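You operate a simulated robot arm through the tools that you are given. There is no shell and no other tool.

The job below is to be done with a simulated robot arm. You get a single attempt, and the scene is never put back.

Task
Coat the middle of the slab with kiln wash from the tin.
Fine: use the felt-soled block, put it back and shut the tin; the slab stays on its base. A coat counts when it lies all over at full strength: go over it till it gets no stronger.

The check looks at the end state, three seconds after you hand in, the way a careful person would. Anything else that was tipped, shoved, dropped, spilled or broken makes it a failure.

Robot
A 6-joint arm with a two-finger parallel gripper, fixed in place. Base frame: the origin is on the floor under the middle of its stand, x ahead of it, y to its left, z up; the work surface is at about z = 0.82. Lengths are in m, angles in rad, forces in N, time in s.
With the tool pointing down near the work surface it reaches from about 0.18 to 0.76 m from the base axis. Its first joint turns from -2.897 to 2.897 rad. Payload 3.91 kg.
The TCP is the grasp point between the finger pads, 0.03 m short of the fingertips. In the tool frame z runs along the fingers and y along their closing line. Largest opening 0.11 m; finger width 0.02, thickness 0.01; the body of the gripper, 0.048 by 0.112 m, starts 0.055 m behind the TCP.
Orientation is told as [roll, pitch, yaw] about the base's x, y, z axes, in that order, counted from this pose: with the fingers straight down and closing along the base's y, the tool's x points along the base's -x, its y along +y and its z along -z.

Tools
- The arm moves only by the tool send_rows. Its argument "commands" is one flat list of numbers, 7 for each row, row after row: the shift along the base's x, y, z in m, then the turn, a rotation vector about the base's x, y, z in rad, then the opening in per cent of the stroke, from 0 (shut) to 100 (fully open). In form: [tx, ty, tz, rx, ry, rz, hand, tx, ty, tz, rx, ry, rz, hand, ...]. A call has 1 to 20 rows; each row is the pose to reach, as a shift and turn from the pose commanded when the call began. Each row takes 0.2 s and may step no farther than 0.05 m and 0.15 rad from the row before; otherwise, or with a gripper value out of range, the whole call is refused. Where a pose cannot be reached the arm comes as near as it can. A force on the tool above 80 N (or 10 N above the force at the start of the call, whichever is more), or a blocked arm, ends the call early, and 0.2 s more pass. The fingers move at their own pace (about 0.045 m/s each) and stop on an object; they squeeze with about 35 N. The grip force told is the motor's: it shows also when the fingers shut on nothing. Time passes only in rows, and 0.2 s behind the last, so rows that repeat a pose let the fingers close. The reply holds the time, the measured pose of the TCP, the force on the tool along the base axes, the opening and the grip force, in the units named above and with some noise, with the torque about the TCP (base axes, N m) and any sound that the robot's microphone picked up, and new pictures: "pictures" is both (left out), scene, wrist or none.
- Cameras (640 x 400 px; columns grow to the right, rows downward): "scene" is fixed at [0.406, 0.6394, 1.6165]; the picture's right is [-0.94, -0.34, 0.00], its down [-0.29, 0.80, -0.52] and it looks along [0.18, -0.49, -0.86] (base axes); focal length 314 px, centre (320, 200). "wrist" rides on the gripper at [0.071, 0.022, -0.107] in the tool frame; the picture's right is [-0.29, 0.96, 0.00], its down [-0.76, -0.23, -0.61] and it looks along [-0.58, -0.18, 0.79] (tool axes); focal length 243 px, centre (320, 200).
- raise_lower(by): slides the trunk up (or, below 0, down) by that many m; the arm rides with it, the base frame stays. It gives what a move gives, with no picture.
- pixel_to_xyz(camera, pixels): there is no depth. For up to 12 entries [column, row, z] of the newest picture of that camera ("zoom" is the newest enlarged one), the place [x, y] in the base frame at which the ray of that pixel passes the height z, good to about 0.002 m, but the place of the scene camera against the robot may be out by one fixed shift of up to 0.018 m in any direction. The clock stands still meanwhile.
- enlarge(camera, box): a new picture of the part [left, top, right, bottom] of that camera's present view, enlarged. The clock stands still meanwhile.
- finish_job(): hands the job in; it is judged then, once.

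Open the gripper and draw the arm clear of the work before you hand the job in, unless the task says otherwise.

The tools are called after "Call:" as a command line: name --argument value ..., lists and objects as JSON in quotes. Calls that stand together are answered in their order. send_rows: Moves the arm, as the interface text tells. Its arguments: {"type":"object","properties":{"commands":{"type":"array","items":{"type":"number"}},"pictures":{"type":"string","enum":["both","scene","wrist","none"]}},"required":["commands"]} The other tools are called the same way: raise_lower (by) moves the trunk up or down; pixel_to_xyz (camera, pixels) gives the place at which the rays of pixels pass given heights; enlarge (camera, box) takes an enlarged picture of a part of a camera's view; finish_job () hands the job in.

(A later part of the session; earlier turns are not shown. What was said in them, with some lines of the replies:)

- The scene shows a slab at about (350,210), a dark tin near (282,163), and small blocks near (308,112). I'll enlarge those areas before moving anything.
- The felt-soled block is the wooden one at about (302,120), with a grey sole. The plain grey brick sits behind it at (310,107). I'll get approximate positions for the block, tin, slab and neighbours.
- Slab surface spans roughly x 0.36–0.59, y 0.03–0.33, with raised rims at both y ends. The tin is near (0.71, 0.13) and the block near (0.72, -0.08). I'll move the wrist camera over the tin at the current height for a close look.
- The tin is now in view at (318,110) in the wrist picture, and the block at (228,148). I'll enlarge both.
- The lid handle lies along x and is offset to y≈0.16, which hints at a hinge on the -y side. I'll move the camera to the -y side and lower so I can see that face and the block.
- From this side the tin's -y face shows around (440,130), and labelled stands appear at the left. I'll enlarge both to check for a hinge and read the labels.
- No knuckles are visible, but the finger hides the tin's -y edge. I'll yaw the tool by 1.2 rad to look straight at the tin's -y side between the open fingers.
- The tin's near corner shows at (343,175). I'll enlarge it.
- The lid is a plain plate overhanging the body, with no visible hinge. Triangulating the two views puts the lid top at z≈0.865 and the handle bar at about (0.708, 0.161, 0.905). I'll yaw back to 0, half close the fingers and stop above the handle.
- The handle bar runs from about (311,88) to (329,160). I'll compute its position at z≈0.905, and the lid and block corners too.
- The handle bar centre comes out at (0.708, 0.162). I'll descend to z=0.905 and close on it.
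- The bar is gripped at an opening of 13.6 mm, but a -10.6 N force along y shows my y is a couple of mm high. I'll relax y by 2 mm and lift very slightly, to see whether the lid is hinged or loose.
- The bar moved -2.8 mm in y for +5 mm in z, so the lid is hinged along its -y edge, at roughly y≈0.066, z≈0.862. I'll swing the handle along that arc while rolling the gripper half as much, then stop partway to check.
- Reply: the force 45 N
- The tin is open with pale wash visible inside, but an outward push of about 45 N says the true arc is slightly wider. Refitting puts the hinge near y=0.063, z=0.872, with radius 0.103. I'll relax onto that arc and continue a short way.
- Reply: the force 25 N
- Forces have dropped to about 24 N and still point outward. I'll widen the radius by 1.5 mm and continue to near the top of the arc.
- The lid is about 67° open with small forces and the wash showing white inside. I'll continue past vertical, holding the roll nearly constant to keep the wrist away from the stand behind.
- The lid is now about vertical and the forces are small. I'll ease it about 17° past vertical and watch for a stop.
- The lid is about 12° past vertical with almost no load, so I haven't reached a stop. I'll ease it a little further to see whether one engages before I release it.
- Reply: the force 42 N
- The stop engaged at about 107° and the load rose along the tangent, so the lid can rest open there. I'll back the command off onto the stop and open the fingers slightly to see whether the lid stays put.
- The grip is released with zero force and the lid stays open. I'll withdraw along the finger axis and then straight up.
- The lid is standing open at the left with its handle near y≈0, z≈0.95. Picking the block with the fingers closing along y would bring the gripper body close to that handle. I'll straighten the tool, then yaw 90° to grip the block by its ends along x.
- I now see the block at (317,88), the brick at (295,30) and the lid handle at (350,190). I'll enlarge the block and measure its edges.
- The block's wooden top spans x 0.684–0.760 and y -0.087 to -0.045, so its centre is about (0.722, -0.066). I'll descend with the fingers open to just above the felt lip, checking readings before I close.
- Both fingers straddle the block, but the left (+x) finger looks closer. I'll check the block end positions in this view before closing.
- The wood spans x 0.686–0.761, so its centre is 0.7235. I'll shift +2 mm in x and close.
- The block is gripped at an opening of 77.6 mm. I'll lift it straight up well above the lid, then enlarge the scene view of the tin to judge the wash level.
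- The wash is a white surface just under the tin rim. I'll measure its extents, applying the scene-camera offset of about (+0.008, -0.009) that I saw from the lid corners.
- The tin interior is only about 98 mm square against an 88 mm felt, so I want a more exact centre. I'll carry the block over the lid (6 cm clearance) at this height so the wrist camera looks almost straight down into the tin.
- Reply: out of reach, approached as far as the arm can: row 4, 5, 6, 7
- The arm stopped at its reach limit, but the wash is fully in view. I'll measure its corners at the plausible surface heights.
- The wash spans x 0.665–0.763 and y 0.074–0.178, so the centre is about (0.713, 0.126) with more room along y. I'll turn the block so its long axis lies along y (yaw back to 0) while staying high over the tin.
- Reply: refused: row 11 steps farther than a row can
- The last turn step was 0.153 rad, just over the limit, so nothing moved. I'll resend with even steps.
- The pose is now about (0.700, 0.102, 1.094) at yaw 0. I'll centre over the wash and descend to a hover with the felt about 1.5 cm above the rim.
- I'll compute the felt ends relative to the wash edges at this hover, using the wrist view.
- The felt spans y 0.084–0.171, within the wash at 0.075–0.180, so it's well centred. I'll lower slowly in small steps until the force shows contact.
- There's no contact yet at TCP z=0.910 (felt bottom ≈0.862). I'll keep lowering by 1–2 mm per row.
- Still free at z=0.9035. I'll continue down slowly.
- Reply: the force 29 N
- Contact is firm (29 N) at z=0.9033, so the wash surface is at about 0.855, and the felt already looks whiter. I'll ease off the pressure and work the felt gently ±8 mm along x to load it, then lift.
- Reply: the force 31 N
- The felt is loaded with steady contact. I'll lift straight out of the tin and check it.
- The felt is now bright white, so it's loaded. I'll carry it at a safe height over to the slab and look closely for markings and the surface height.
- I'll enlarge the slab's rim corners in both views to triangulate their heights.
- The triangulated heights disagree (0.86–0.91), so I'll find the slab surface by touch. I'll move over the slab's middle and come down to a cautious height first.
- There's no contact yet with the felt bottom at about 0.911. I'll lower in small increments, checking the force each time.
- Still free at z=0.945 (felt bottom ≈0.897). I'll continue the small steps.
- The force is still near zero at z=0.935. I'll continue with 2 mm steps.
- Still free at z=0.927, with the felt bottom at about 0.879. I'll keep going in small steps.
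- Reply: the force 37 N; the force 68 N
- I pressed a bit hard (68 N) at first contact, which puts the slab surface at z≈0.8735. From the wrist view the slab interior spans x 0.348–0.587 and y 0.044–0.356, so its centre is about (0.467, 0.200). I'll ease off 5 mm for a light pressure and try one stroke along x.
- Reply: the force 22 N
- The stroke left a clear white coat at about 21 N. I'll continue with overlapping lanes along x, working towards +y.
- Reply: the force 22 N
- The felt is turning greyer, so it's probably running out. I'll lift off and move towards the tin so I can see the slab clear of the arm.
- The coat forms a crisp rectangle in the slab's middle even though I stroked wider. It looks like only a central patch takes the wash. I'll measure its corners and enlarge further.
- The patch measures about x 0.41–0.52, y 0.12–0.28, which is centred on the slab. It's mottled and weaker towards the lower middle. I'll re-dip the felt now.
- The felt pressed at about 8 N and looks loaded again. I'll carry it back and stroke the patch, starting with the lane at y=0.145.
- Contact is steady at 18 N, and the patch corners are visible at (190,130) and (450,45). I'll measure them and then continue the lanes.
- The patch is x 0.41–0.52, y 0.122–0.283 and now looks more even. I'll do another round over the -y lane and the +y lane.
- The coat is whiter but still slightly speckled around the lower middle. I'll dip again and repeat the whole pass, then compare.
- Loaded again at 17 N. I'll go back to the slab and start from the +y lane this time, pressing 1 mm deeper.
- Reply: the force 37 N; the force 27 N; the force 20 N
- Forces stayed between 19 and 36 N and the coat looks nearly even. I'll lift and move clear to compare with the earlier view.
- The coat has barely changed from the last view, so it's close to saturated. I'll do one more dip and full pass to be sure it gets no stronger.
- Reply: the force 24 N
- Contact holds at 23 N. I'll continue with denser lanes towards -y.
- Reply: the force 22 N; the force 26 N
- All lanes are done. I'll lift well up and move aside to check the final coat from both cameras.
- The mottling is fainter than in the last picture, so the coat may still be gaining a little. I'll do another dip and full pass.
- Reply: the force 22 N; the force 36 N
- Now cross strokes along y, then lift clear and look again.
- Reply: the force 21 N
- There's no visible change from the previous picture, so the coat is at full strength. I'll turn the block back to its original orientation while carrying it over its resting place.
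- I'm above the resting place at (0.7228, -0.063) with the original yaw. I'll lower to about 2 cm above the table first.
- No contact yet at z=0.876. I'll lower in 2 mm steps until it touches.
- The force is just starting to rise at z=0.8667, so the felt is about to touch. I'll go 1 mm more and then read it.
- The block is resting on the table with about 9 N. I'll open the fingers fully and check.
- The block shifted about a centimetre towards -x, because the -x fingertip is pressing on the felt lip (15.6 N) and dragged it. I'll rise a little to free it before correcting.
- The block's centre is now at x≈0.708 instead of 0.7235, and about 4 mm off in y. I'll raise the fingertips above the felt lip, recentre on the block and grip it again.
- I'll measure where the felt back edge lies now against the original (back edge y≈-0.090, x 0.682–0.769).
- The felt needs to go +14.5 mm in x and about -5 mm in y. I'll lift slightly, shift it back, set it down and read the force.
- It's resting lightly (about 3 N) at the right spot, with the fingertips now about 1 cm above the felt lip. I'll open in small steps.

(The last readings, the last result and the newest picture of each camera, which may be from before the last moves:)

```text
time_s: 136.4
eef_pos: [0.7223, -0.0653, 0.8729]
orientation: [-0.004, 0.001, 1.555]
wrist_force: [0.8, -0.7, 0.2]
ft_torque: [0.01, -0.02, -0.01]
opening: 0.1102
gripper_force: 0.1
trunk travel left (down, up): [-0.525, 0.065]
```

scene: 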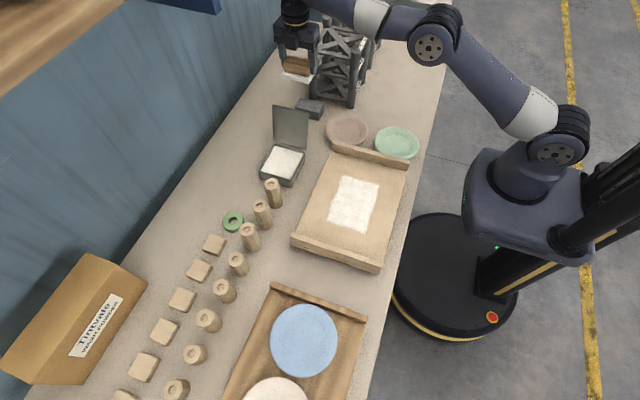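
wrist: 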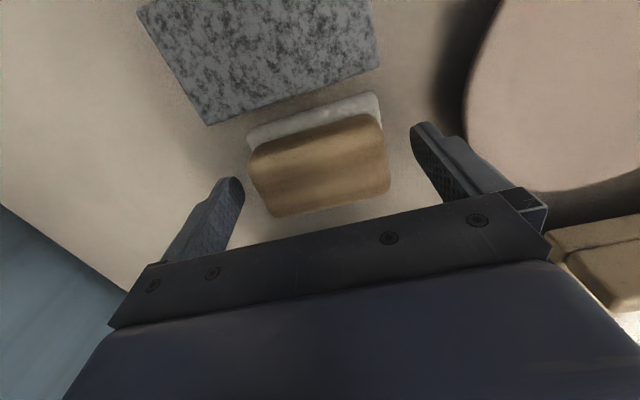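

The block stayed in place with the fingers clear on both sides. I'll lift straight up to the earlier viewing height and compare its position with the original picture.

Call:
send_rows --commands '[0, 0, 0.01, 0, 0, 0, 100, 0, 0, 0.03, 0, 0, 0, 100, 0, 0, 0.07, 0, 0, 0, 100, 0, 0, 0.11, 0, 0, 0, 100, 0, 0, 0.15, 0, 0, 0, 100, 0, 0.001, 0.177, 0, 0, 0, 100, 0, 0.001, 0.177, 0, 0, 0, 100]' --pictures "both"

Call:
enlarge --camera "wrist" --box '[250, 30, 390, 140]'

Call:
pixel_to_xyz --camera "wrist" --pixels '[[279, 71, 0.83], [344, 53, 0.83], [281, 84, 0.865], [347, 66, 0.865], [293, 121, 0.865], [355, 102, 0.865]]'

```text
time_s: 138.0
eef_pos: [0.7208, -0.0635, 1.0506]
orientation: [-0.003, 0.001, 1.552]
wrist_force: [0.2, 0.1, 0.2]
ft_torque: [0.0, 0.0, 0.01]
opening: 0.1101
gripper_force: 0.1
trunk travel left (down, up): [-0.525, 0.065]
```

scene: 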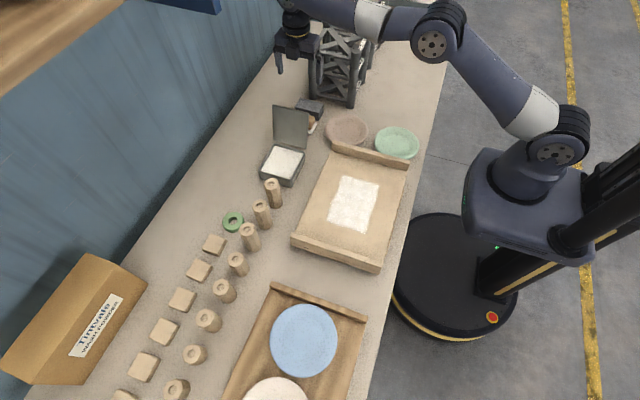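
wrist: 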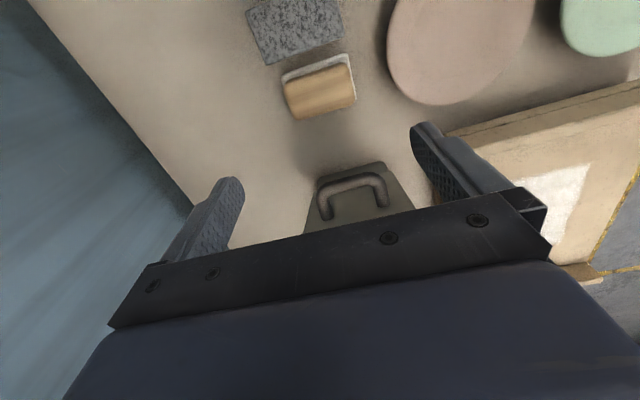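

```text
3.64 times, centred on (320, 85) of wrist
```

zoom: 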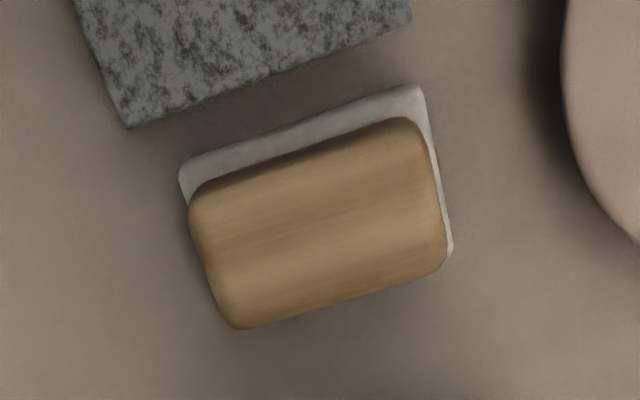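

```text
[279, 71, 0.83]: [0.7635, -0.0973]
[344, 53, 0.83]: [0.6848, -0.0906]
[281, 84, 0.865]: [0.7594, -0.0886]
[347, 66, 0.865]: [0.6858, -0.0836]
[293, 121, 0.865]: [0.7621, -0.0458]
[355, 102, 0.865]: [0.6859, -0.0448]
```

The block sits within about 3 mm of its original spot, squared up and with no smear on the table. Next I'll close the tin by reversing the opening motion, starting with yaw back to 0 at a safe height.

Call:
send_rows --commands '[0, 0, 0.02, 0, 0, -0.1294, 100, -0.001, 0.001, 0.04, 0, 0, -0.2588, 100, -0.002, 0.002, 0.04, 0, 0, -0.3882, 100, -0.002, 0.0022, 0.04, 0, 0, -0.5177, 100, -0.002, 0.0022, 0.04, 0, 0, -0.6471, 100, -0.002, 0.0022, 0.04, 0, 0, -0.7765, 90, -0.002, 0.0022, 0.04, 0, 0, -0.9059, 80, -0.002, 0.0022, 0.04, 0, 0, -1.0353, 70, -0.002, 0.0022, 0.04, 0, 0, -1.1647, 60, -0.002, 0.0022, 0.04, 0, 0, -1.2942, 50, -0.002, 0.0022, 0.04, 0, 0, -1.4236, 40, -0.002, 0.0022, 0.04, 0, 0, -1.553, 28, -0.002, 0.0022, 0.04, 0, 0, -1.553, 28]' --pictures "none"

Call:
send_rows --commands '[-0.003, 0.008, -0.003, 0.13, 0, 0, 28, -0.006, 0.016, -0.006, 0.26, 0, 0, 28, -0.009, 0.024, -0.009, 0.39, 0, 0, 28, -0.012, 0.03, -0.012, 0.52, 0, 0, 28, -0.013, 0.034, -0.015, 0.648, 0, 0, 28, -0.013, 0.034, -0.015, 0.648, 0, 0, 28]' --pictures "both"

```text
time_s: 140.8
eef_pos: [0.7202, -0.0626, 1.091]
orientation: [-0.002, 0.001, -0.002]
wrist_force: [0.7, -0.3, -0.2]
ft_torque: [0.01, 0.01, 0.02]
opening: 0.0309
gripper_force: 0.1
trunk travel left (down, up): [-0.525, 0.065]
```

```text
time_s: 142.2
eef_pos: [0.709, -0.0286, 1.0757]
orientation: [0.649, 0.0, 0.0]
wrist_force: [0.5, -0.3, 0.3]
ft_torque: [0.03, -0.01, -0.01]
opening: 0.0308
gripper_force: 0.0
trunk travel left (down, up): [-0.525, 0.065]
```

scene: 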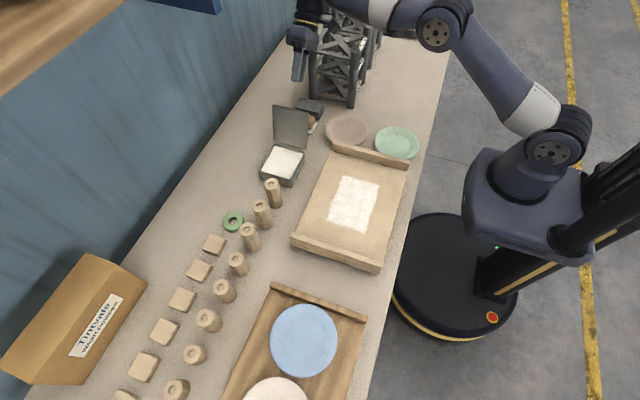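
wrist: 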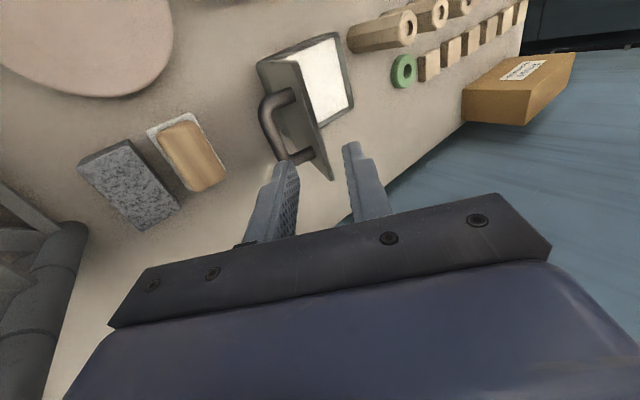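

The view matches my exit pose. I'll lower to the point just short of the bar and check alignment.

Call:
send_rows --commands '[-0.001, 0, -0.03, 0, 0, 0, 28, -0.001, 0, -0.055, 0, 0, 0, 28, -0.001, 0, -0.072, 0, 0, 0, 28, -0.001, 0, -0.081, 0, 0, 0, 28]' --pictures "wrist"

Call:
enlarge --camera "wrist" --box '[220, 60, 440, 240]'

```text
time_s: 143.2
eef_pos: [0.7066, -0.0284, 0.994]
orientation: [0.648, 0.0, 0.001]
wrist_force: [1.0, 0.0, -0.6]
ft_torque: [-0.02, 0.02, -0.03]
opening: 0.0309
gripper_force: 0.2
trunk travel left (down, up): [-0.525, 0.065]
```

wrist: 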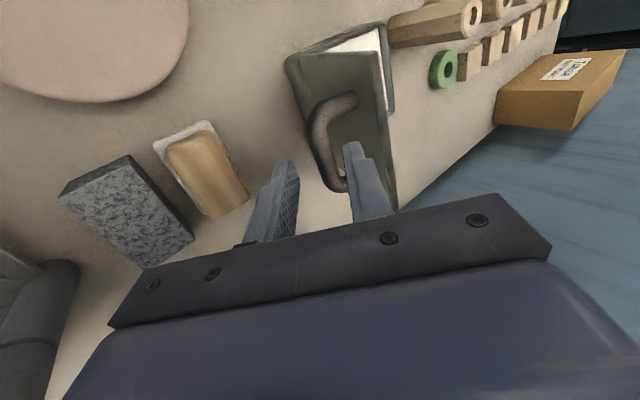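

```text
2.22 times, centred on (330, 150) of wrist
```

zoom: 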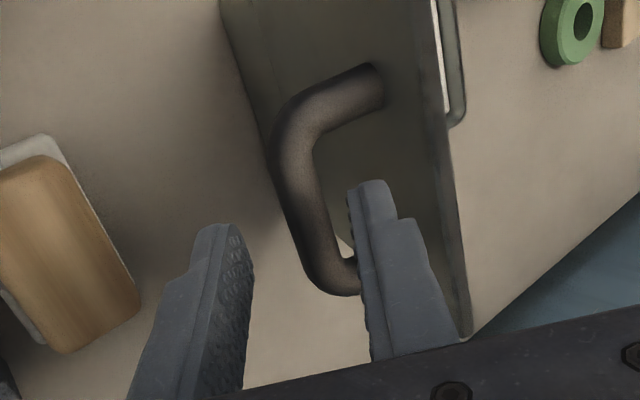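

The bar lies between the fingertips. I'll advance along the finger axis and then check contact forces.

Call:
send_rows --commands '[0, 0.006, -0.008, 0, 0, 0, 28, 0, 0.012, -0.016, 0, 0, 0, 28, 0, 0.018, -0.024, 0, 0, 0, 28, 0, 0.024, -0.032, 0, 0, 0, 28, 0, 0.029, -0.039, 0, 0, 0, 28]' --pictures "wrist"

```text
time_s: 144.4
eef_pos: [0.7067, 0.0009, 0.9555]
orientation: [0.647, 0.001, 0.001]
wrist_force: [1.2, -0.2, 0.5]
ft_torque: [-0.03, 0.0, -0.05]
opening: 0.0307
gripper_force: 0.0
trunk travel left (down, up): [-0.525, 0.065]
```

wrist: 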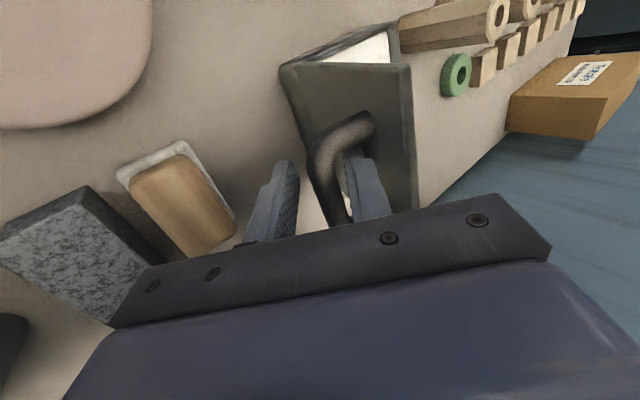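

The bar sits between the fingers with no contact force. I'll close on it.

Call:
send_rows --commands '[0, 0, 0, 0, 0, 0, 20, 0, 0, 0, 0, 0, 0, 12, 0, 0, 0, 0, 0, 0, 0, 0, 0, 0, 0, 0, 0, 0]' --pictures "none"

```text
time_s: 145.4
eef_pos: [0.7059, 0.0015, 0.9558]
orientation: [0.648, -0.001, 0.001]
wrist_force: [0.1, 4.8, 3.4]
ft_torque: [0.04, -0.49, 0.67]
opening: 0.0136
gripper_force: 45.0
trunk travel left (down, up): [-0.525, 0.065]
```

The bar is gripped again at the same relative pose. I'll follow the opening arc in reverse and check the force along the way.

Call:
send_rows --commands '[0, 0.004, 0.0027, 0, 0, 0, 0, 0, 0.0086, 0.0052, 0, 0, 0, 0, 0, 0.015, 0.0085, 0, 0, 0, 0, 0, 0.0213, 0.0112, 0, 0, 0, 0, 0, 0.028, 0.0134, 0, 0, 0, 0, 0, 0.034, 0.0152, 0, 0, 0, 0]' --pictures "none"

```text
time_s: 146.8
eef_pos: [0.7069, 0.0343, 0.971]
orientation: [0.649, 0.0, 0.0]
wrist_force: [-4.6, -4.0, -1.0]
ft_torque: [-0.54, 0.01, 0.95]
opening: 0.0131
gripper_force: 45.2
trunk travel left (down, up): [-0.525, 0.065]
```

Forces are small, about 4 N. I'll continue over the top of the arc, unrolling gradually.

Call:
send_rows --commands '[0, 0.006, 0.0018, -0.014, 0, 0, 0, 0, 0.012, 0.0031, -0.028, 0, 0, 0, 0, 0.0173, 0.004, -0.041, 0, 0, 0, 0, 0.0255, 0.0045, -0.062, 0, 0, 0, 0, 0.0342, 0.0045, -0.083, 0, 0, 0]' --pictures "none"

```text
time_s: 148.0
eef_pos: [0.7059, 0.0578, 0.9739]
orientation: [0.552, 0.0, -0.001]
wrist_force: [-5.5, -50.9, -4.2]
ft_torque: [-5.39, 1.2, 3.14]
opening: 0.0131
gripper_force: 45.1
trunk travel left (down, up): [-0.525, 0.065]
```

The force jumped to -51 N with a -5.4 N·m torque, so something is jamming. I'll look before moving any further.

Call:
enlarge --camera "wrist" --box '[200, 20, 460, 240]'

Call:
enlarge --camera "scene" --box '[240, 60, 360, 200]'

```text
1.82 times, centred on (330, 130) of wrist
```

zoom: 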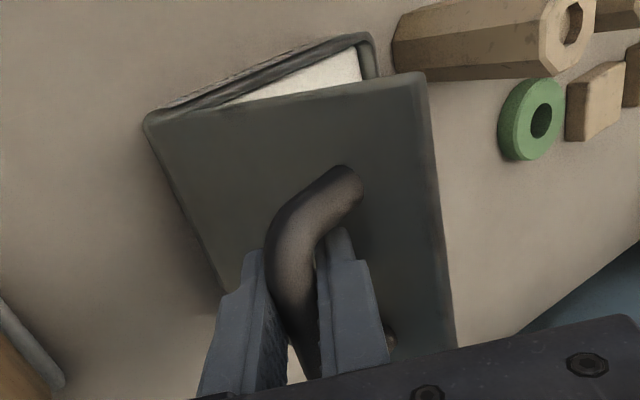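

```text
2.86 times, centred on (300, 130) of scene
```

zoom: 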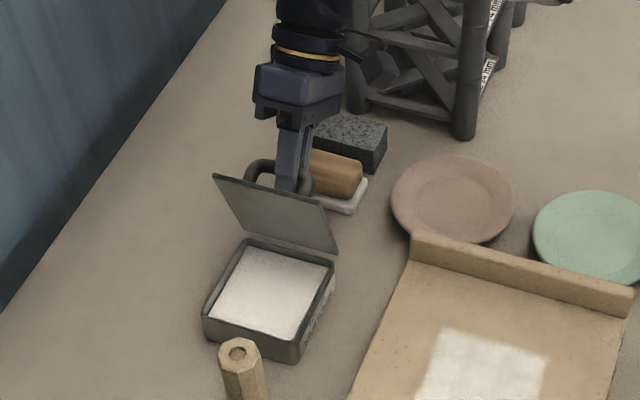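

The fingertips seem to sit too deep in the handle, so the inner fingertip is wedging against the lid plate. I'll back up to the near-vertical position where the load was low.

Call:
send_rows --commands '[0, -0.0087, 0, 0.021, 0, 0, 0, 0, -0.0169, -0.0005, 0.042, 0, 0, 0, 0, -0.0222, -0.0014, 0.055, 0, 0, 0, 0, -0.0282, -0.0027, 0.069, 0, 0, 0, 0, -0.0342, -0.0045, 0.083, 0, 0, 0]' --pictures "wrist"

```text
time_s: 149.2
eef_pos: [0.7074, 0.0337, 0.9711]
orientation: [0.648, -0.002, -0.001]
wrist_force: [-4.3, 0.7, -0.4]
ft_torque: [0.05, -0.69, 0.39]
opening: 0.0136
gripper_force: 44.6
trunk travel left (down, up): [-0.525, 0.065]
```

wrist: 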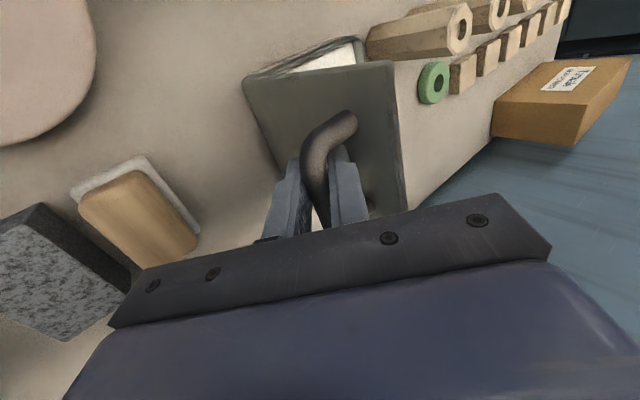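

The load is gone. The tips need to sit shallower on the bar, so I'll take the lid back to its stop, loosen the grip to a loose capture and withdraw about 7 mm along the fingers.

Call:
send_rows --commands '[0, -0.006, -0.0018, 0, 0, 0, 0, 0, -0.0127, -0.004, 0, 0, 0, 0, 0, -0.019, -0.0067, 0, 0, 0, 0, 0, -0.0254, -0.01, 0, 0, 0, 0, 0, -0.03, -0.0125, 0, 0, 0, 0, 0, -0.034, -0.0152, 0, 0, 0, 0, 0, -0.034, -0.0152, 0, 0, 0, 12, 0, -0.034, -0.0152, 0, 0, 0, 19, 0, -0.036, -0.0124, 0, 0, 0, 19, 0, -0.0382, -0.0096, 0, 0, 0, 19]' --pictures "wrist"

Call:
enlarge --camera "wrist" --box '[220, 60, 440, 240]'

```text
time_s: 151.4
eef_pos: [0.7054, -0.0039, 0.9605]
orientation: [0.649, 0.001, -0.001]
wrist_force: [-0.6, 0.0, 0.2]
ft_torque: [0.02, 0.01, 0.0]
opening: 0.021
gripper_force: 0.1
trunk travel left (down, up): [-0.525, 0.065]
```

wrist: 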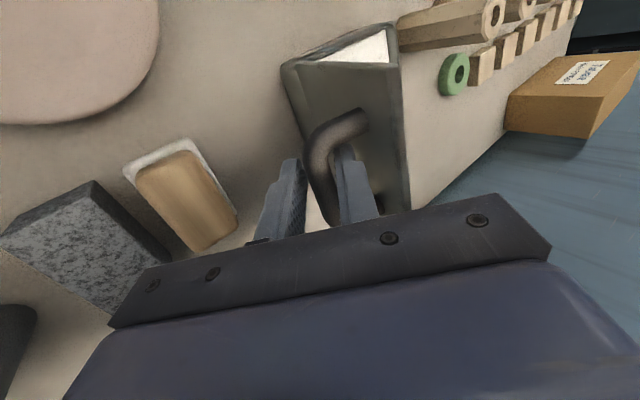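

```text
2.22 times, centred on (330, 150) of wrist
```

zoom: 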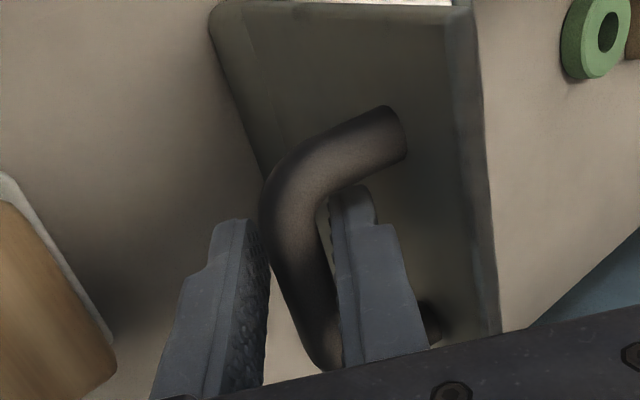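

The bar is loosely captured with zero force. I'll swing it forward along the arc, unrolling proportionally, with the bar free to turn between the fingers.

Call:
send_rows --commands '[0, 0.0064, 0.0036, -0.025, 0, 0, 19, 0, 0.0128, 0.0072, -0.051, 0, 0, 19, 0, 0.0197, 0.0103, -0.076, 0, 0, 19, 0, 0.0266, 0.0133, -0.101, 0, 0, 19, 0, 0.0338, 0.0153, -0.127, 0, 0, 19, 0, 0.0411, 0.0173, -0.152, 0, 0, 19]' --pictures "both"

Call:
enlarge --camera "wrist" --box '[220, 60, 440, 240]'

```text
time_s: 152.8
eef_pos: [0.7078, 0.0379, 0.9791]
orientation: [0.495, -0.001, -0.001]
wrist_force: [-0.9, 0.7, -0.2]
ft_torque: [-0.01, -0.01, 0.0]
opening: 0.0207
gripper_force: 0.0
trunk travel left (down, up): [-0.525, 0.065]
```

scene: 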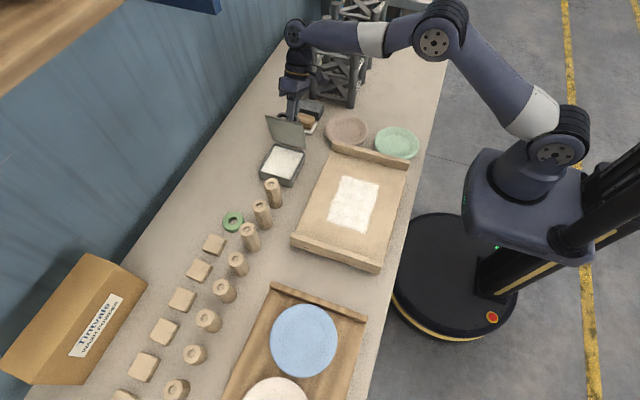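
wrist: 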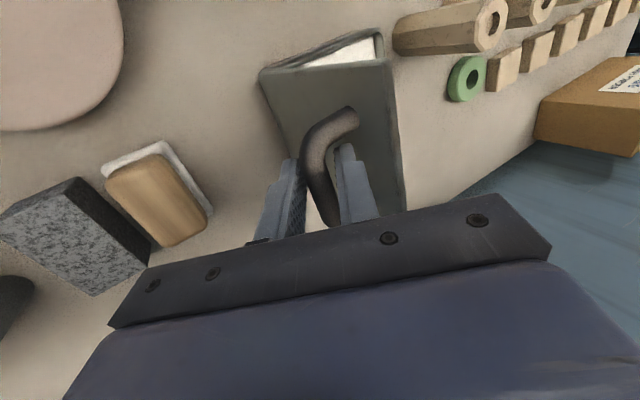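

```text
2.22 times, centred on (330, 150) of wrist
```

zoom: 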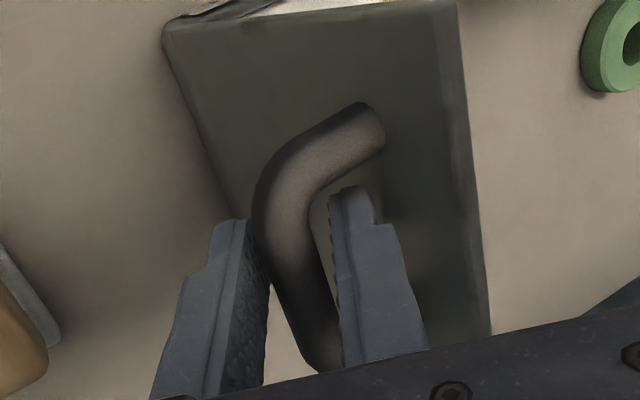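

The lid is following freely, with zero force. I'll continue down the arc.

Call:
send_rows --commands '[0, 0.0074, 0.0012, -0.025, 0, 0, 19, 0, 0.0148, 0.002, -0.05, 0, 0, 19, 0, 0.0223, 0.0022, -0.075, 0, 0, 19, 0, 0.0298, 0.002, -0.1, 0, 0, 19, 0, 0.0372, 0.0012, -0.125, 0, 0, 19, 0, 0.0446, 0, -0.15, 0, 0, 19, 0, 0.0518, -0.0018, -0.175, 0, 0, 19, 0, 0.059, -0.0041, -0.201, 0, 0, 19]' --pictures "both"

Call:
enlarge --camera "wrist" --box '[220, 60, 440, 240]'

```text
time_s: 154.6
eef_pos: [0.7065, 0.0965, 0.9738]
orientation: [0.293, 0.001, 0.0]
wrist_force: [0.9, 0.8, 1.3]
ft_torque: [0.03, -0.01, 0.0]
opening: 0.0214
gripper_force: 0.1
trunk travel left (down, up): [-0.525, 0.065]
```

scene: 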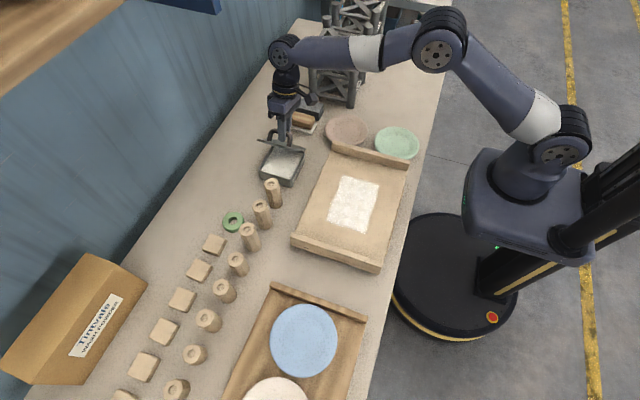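
wrist: 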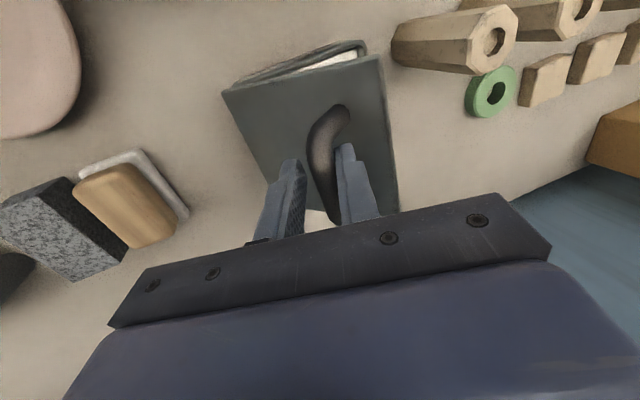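

```text
2.22 times, centred on (330, 150) of wrist
```

zoom: 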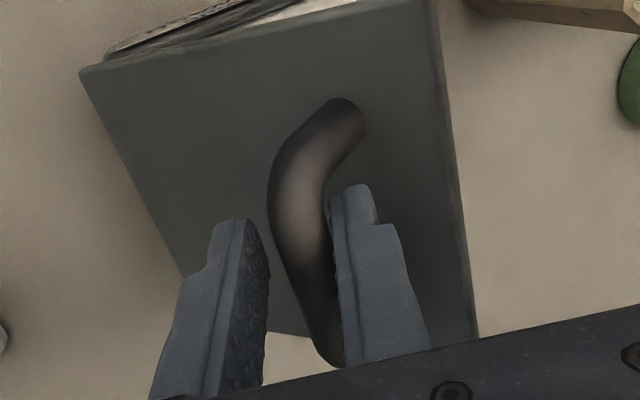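

The bar now rests on the inner finger at about 45° open, and forces are near zero. I'll continue towards closed.

Call:
send_rows --commands '[0, 0.0069, -0.0028, -0.025, 0, 0, 19, 0, 0.0137, -0.006, -0.05, 0, 0, 19, 0, 0.0201, -0.0096, -0.075, 0, 0, 19, 0, 0.0264, -0.0136, -0.1, 0, 0, 19, 0, 0.0322, -0.0181, -0.125, 0, 0, 19, 0, 0.0379, -0.023, -0.15, 0, 0, 19, 0, 0.043, -0.0283, -0.175, 0, 0, 19, 0, 0.048, -0.0339, -0.201, 0, 0, 19]' --pictures "both"

Call:
enlarge --camera "wrist" --box '[200, 40, 440, 240]'

```text
time_s: 156.4
eef_pos: [0.7072, 0.1449, 0.9394]
orientation: [0.092, 0.0, 0.001]
wrist_force: [0.6, 2.3, 0.0]
ft_torque: [0.04, 0.02, -0.01]
opening: 0.0215
gripper_force: 0.8
trunk travel left (down, up): [-0.525, 0.065]
```

scene: 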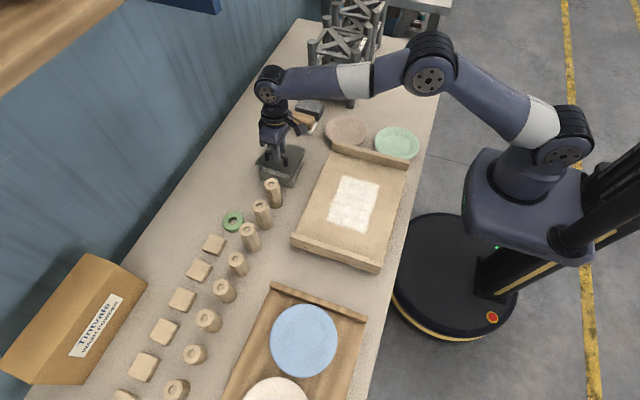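
wrist: 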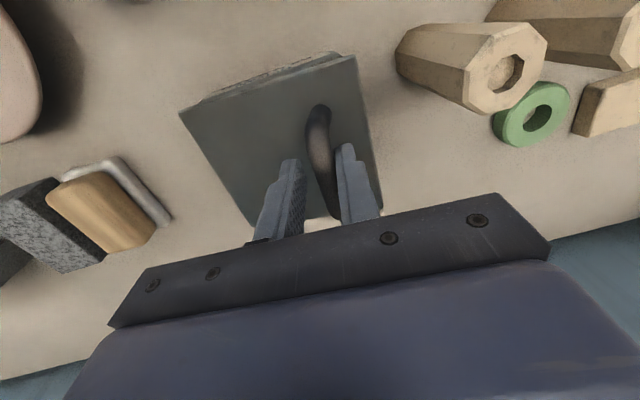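

```text
2.00 times, centred on (320, 140) of wrist
```

zoom: 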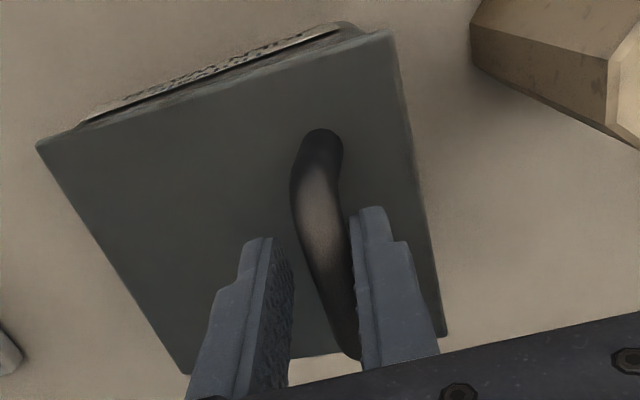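

About 12° remain. I'll ease the lid down onto the tin.

Call:
send_rows --commands '[0, 0.0042, -0.0058, -0.025, 0, 0, 19, 0, 0.0084, -0.012, -0.05, 0, 0, 19, 0, 0.0115, -0.0177, -0.072, 0, 0, 19, 0, 0.0144, -0.0234, -0.094, 0, 0, 19, 0, 0.0144, -0.0234, -0.094, 0, 0, 19]' --pictures "both"

Call:
enlarge --camera "wrist" --box '[160, 20, 440, 240]'

Call:
enlarge --camera "scene" --box '[240, 110, 340, 200]'

```text
time_s: 157.6
eef_pos: [0.7067, 0.1591, 0.9162]
orientation: [-0.001, 0.0, -0.002]
wrist_force: [0.1, -0.4, -0.6]
ft_torque: [-0.02, -0.04, -0.01]
opening: 0.021
gripper_force: 0.0
trunk travel left (down, up): [-0.525, 0.065]
```

scene: 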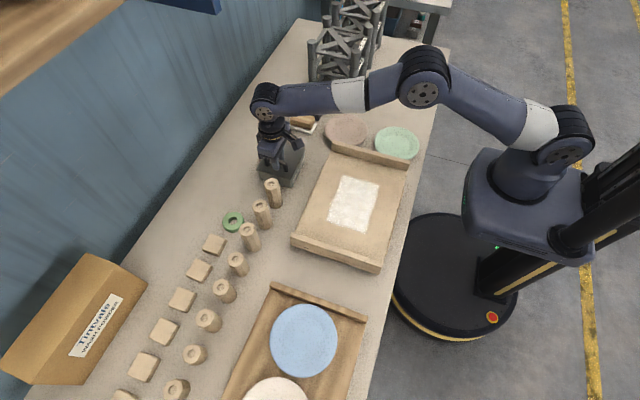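
wrist: 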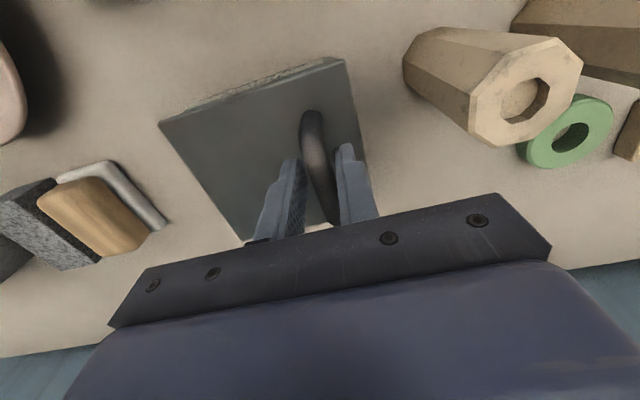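

```text
1.82 times, centred on (300, 130) of wrist
```

zoom: 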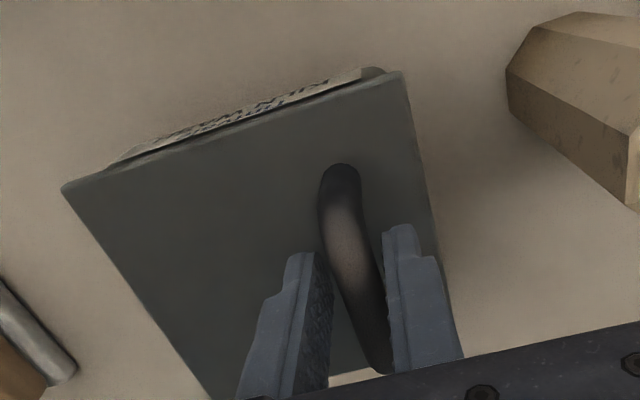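

```text
4.44 times, centred on (290, 155) of scene
```

zoom: 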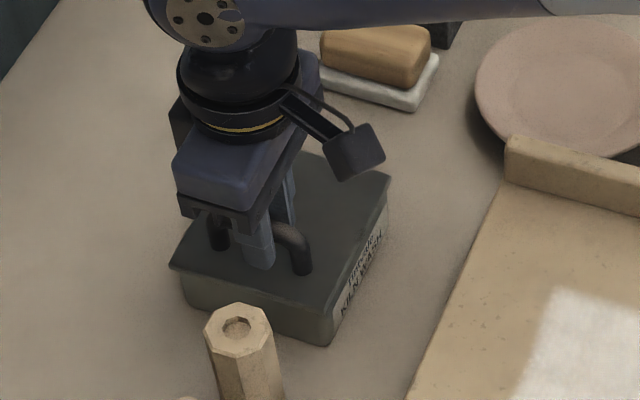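

The lid appears closed with zero force on the tool. I'll open a little, rise straight up and check the tin from above.

Call:
send_rows --commands '[0, -0.001, 0, 0, 0, 0, 25, 0, -0.001, 0.01, 0, 0, 0, 28, 0, -0.001, 0.03, 0, 0, 0, 28, 0, -0.001, 0.06, 0, 0, 0, 28, 0, -0.001, 0.085, 0, 0, 0, 28]' --pictures "both"

Call:
enlarge --camera "wrist" --box '[180, 20, 400, 200]'

Call:
enlarge --camera "scene" --box '[240, 110, 340, 200]'

```text
time_s: 158.8
eef_pos: [0.7058, 0.1576, 1.004]
orientation: [-0.002, 0.0, -0.001]
wrist_force: [0.7, 0.3, -0.7]
ft_torque: [-0.02, 0.0, 0.02]
opening: 0.031
gripper_force: 0.0
trunk travel left (down, up): [-0.525, 0.065]
```

scene: 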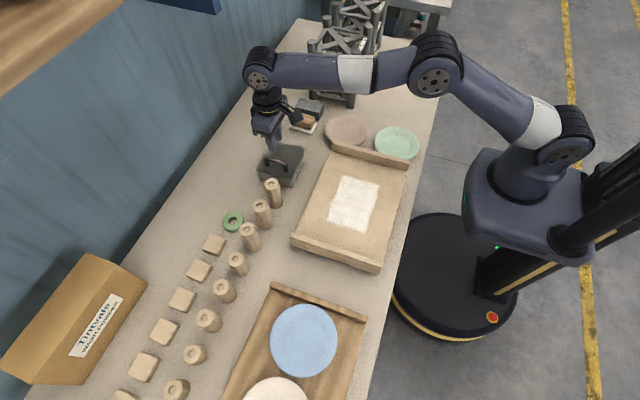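
wrist: 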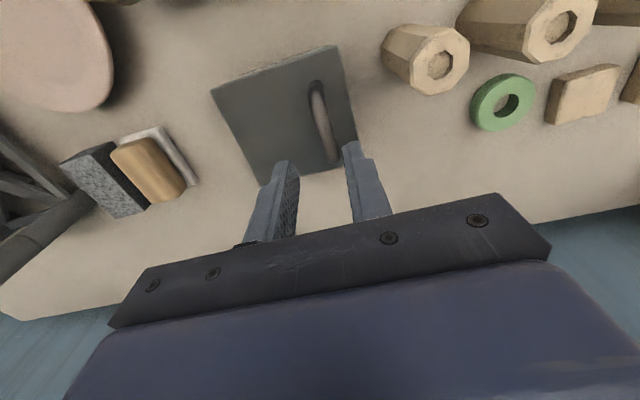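

```text
2.22 times, centred on (290, 110) of wrist
```

zoom: 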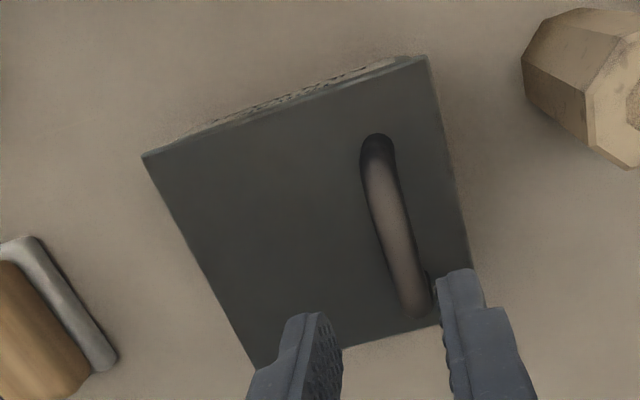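

```text
4.44 times, centred on (290, 155) of scene
```

zoom: 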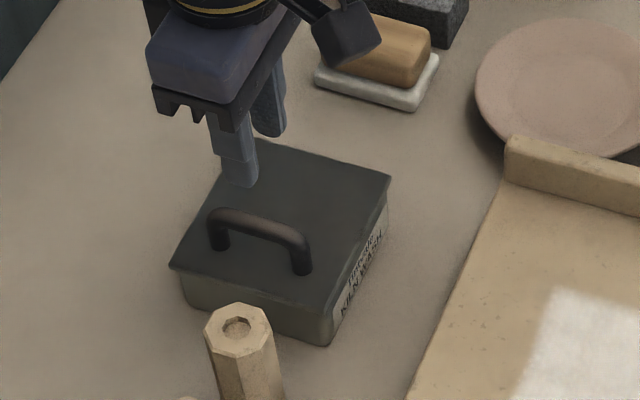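

The lid corners match the initial picture to within a pixel. I'll compare it using exactly the same enlarged crop as at the start.

Call:
enlarge --camera "scene" --box '[250, 130, 350, 193]'

Call:
enlarge --camera "scene" --box '[270, 80, 350, 140]'

```text
6.35 times, centred on (300, 162) of scene
```

zoom: 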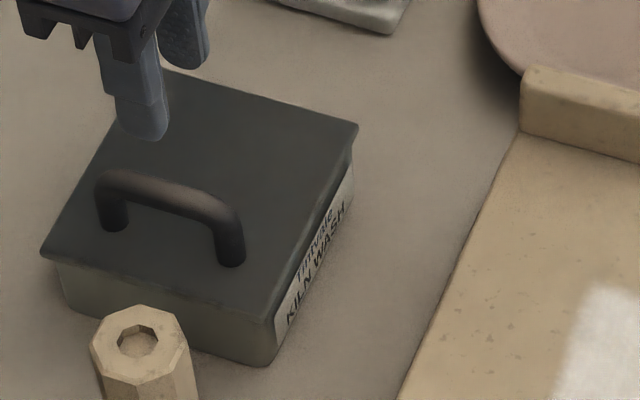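

```text
6.67 times, centred on (310, 110) of scene
```

zoom: 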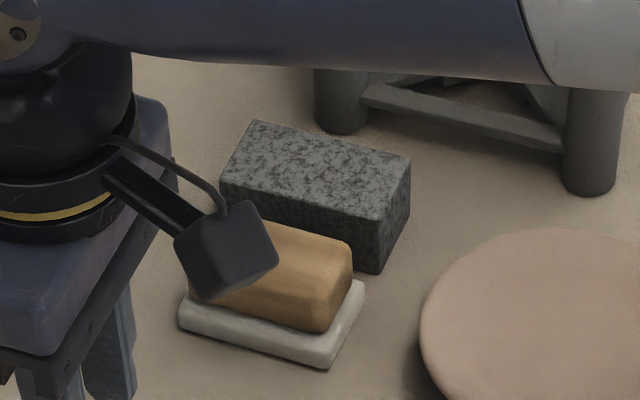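

The tin is shut and unmoved, with the same pixels as at the start, and the block and brick sit where they began. I'll open the gripper and withdraw to the starting area.

Call:
send_rows --commands '[0, 0, 0.04, 0, 0, 0, 28, 0, 0, 0.08, 0, 0, 0, 28, -0.02, 0.002, 0.12, 0, 0, 0, 40, -0.05, 0.005, 0.15, 0, 0, 0, 60, -0.09, 0.01, 0.17, 0, 0, 0, 80, -0.13, 0.015, 0.18, 0, 0, 0, 100, -0.17, 0.02, 0.18, 0, 0, 0, 100, -0.21, 0.025, 0.18, 0, 0, 0, 100, -0.25, 0.03, 0.18, 0, 0, 0, 100, -0.29, 0.035, 0.18, 0, 0, 0, 100, -0.33, 0.04, 0.18, 0, 0, 0, 100, -0.365, 0.044, 0.18, 0, 0, 0, 100]' --pictures "both"

Call:
enlarge --camera "scene" --box '[270, 130, 430, 280]'

Call:
enlarge --camera "wrist" --box '[200, 30, 460, 260]'

Call:
enlarge --camera "scene" --box '[318, 168, 388, 240]'

```text
time_s: 161.4
eef_pos: [0.3406, 0.2026, 1.1805]
orientation: [-0.002, 0.001, 0.001]
wrist_force: [0.1, 0.5, 0.6]
ft_torque: [0.0, 0.01, 0.0]
opening: 0.1099
gripper_force: 0.0
trunk travel left (down, up): [-0.525, 0.065]
```

scene: 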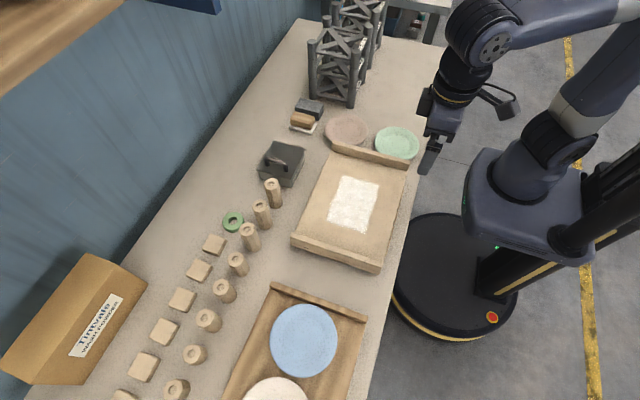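
wrist: 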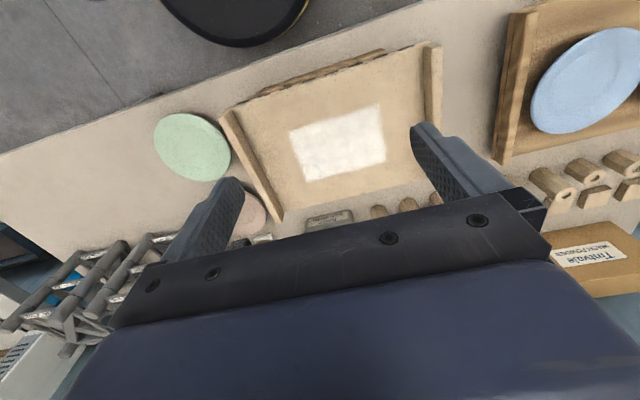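

```text
2.67 times, centred on (350, 205) of scene
```

zoom: 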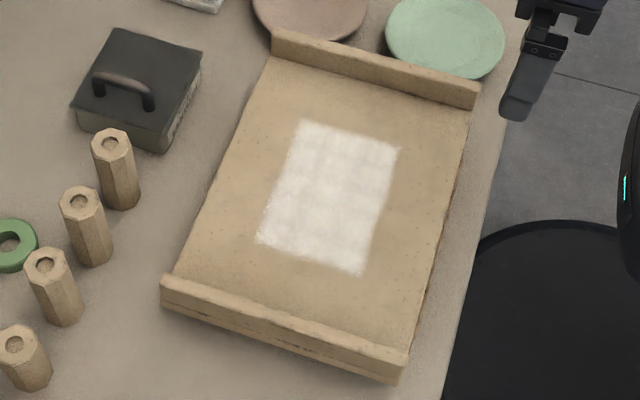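

```text
1.74 times, centred on (330, 145) of wrist
```

zoom: 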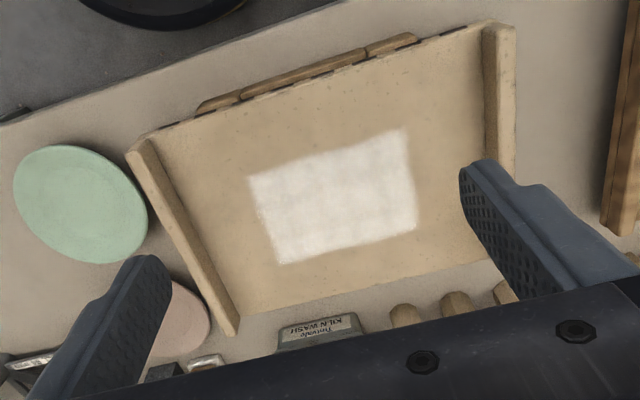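

```text
5.56 times, centred on (353, 204) of scene
```

zoom: 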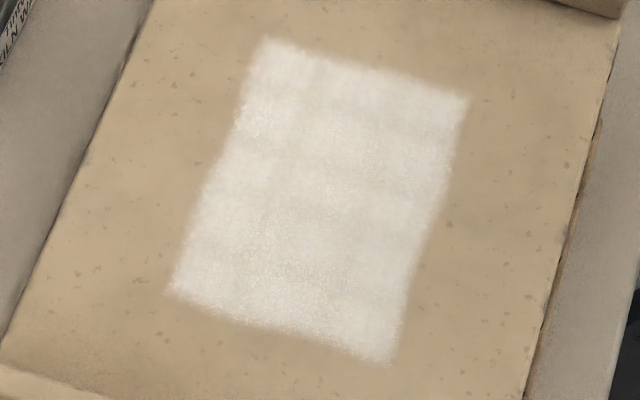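

Final check: the patch is evenly white with crisp, full edges, and the slab hasn't moved on its base. The tin is shut, the block is back beside the brick, nothing else has shifted, and the gripper is open and clear. I'll hand the job in.

Call:
finish_job

```text
The job is handed in.
```

The middle of the slab is coated with kiln wash and I've handed the job in. I don't have the result of the check.

- **Coat:** only a central patch of about 11 by 16 cm took the wash, although I stroked wider than that. I dipped the felt five times and went over the whole patch each time. The last full pass made no visible difference, so I judged it at full strength by eye.
- **Block:** the felt-soled block is back beside the brick, within about 3 mm of where it started. As I let go, a fingertip caught the felt and dragged it about 1.5 cm, so I picked it up again and reset it. I saw no smear on the table.
- **Tin:** the lid is shut and the tin hasn't moved. The fingers jammed in the handle once while I was closing it (about 50 N). I backed off, took a shallower hold, and the lid closed with almost no force.
- **Slab:** it is still in place on its base. The first touch pressed harder than intended, about 68 N.

Nothing else was visibly moved, and the gripper is open and clear of the work.
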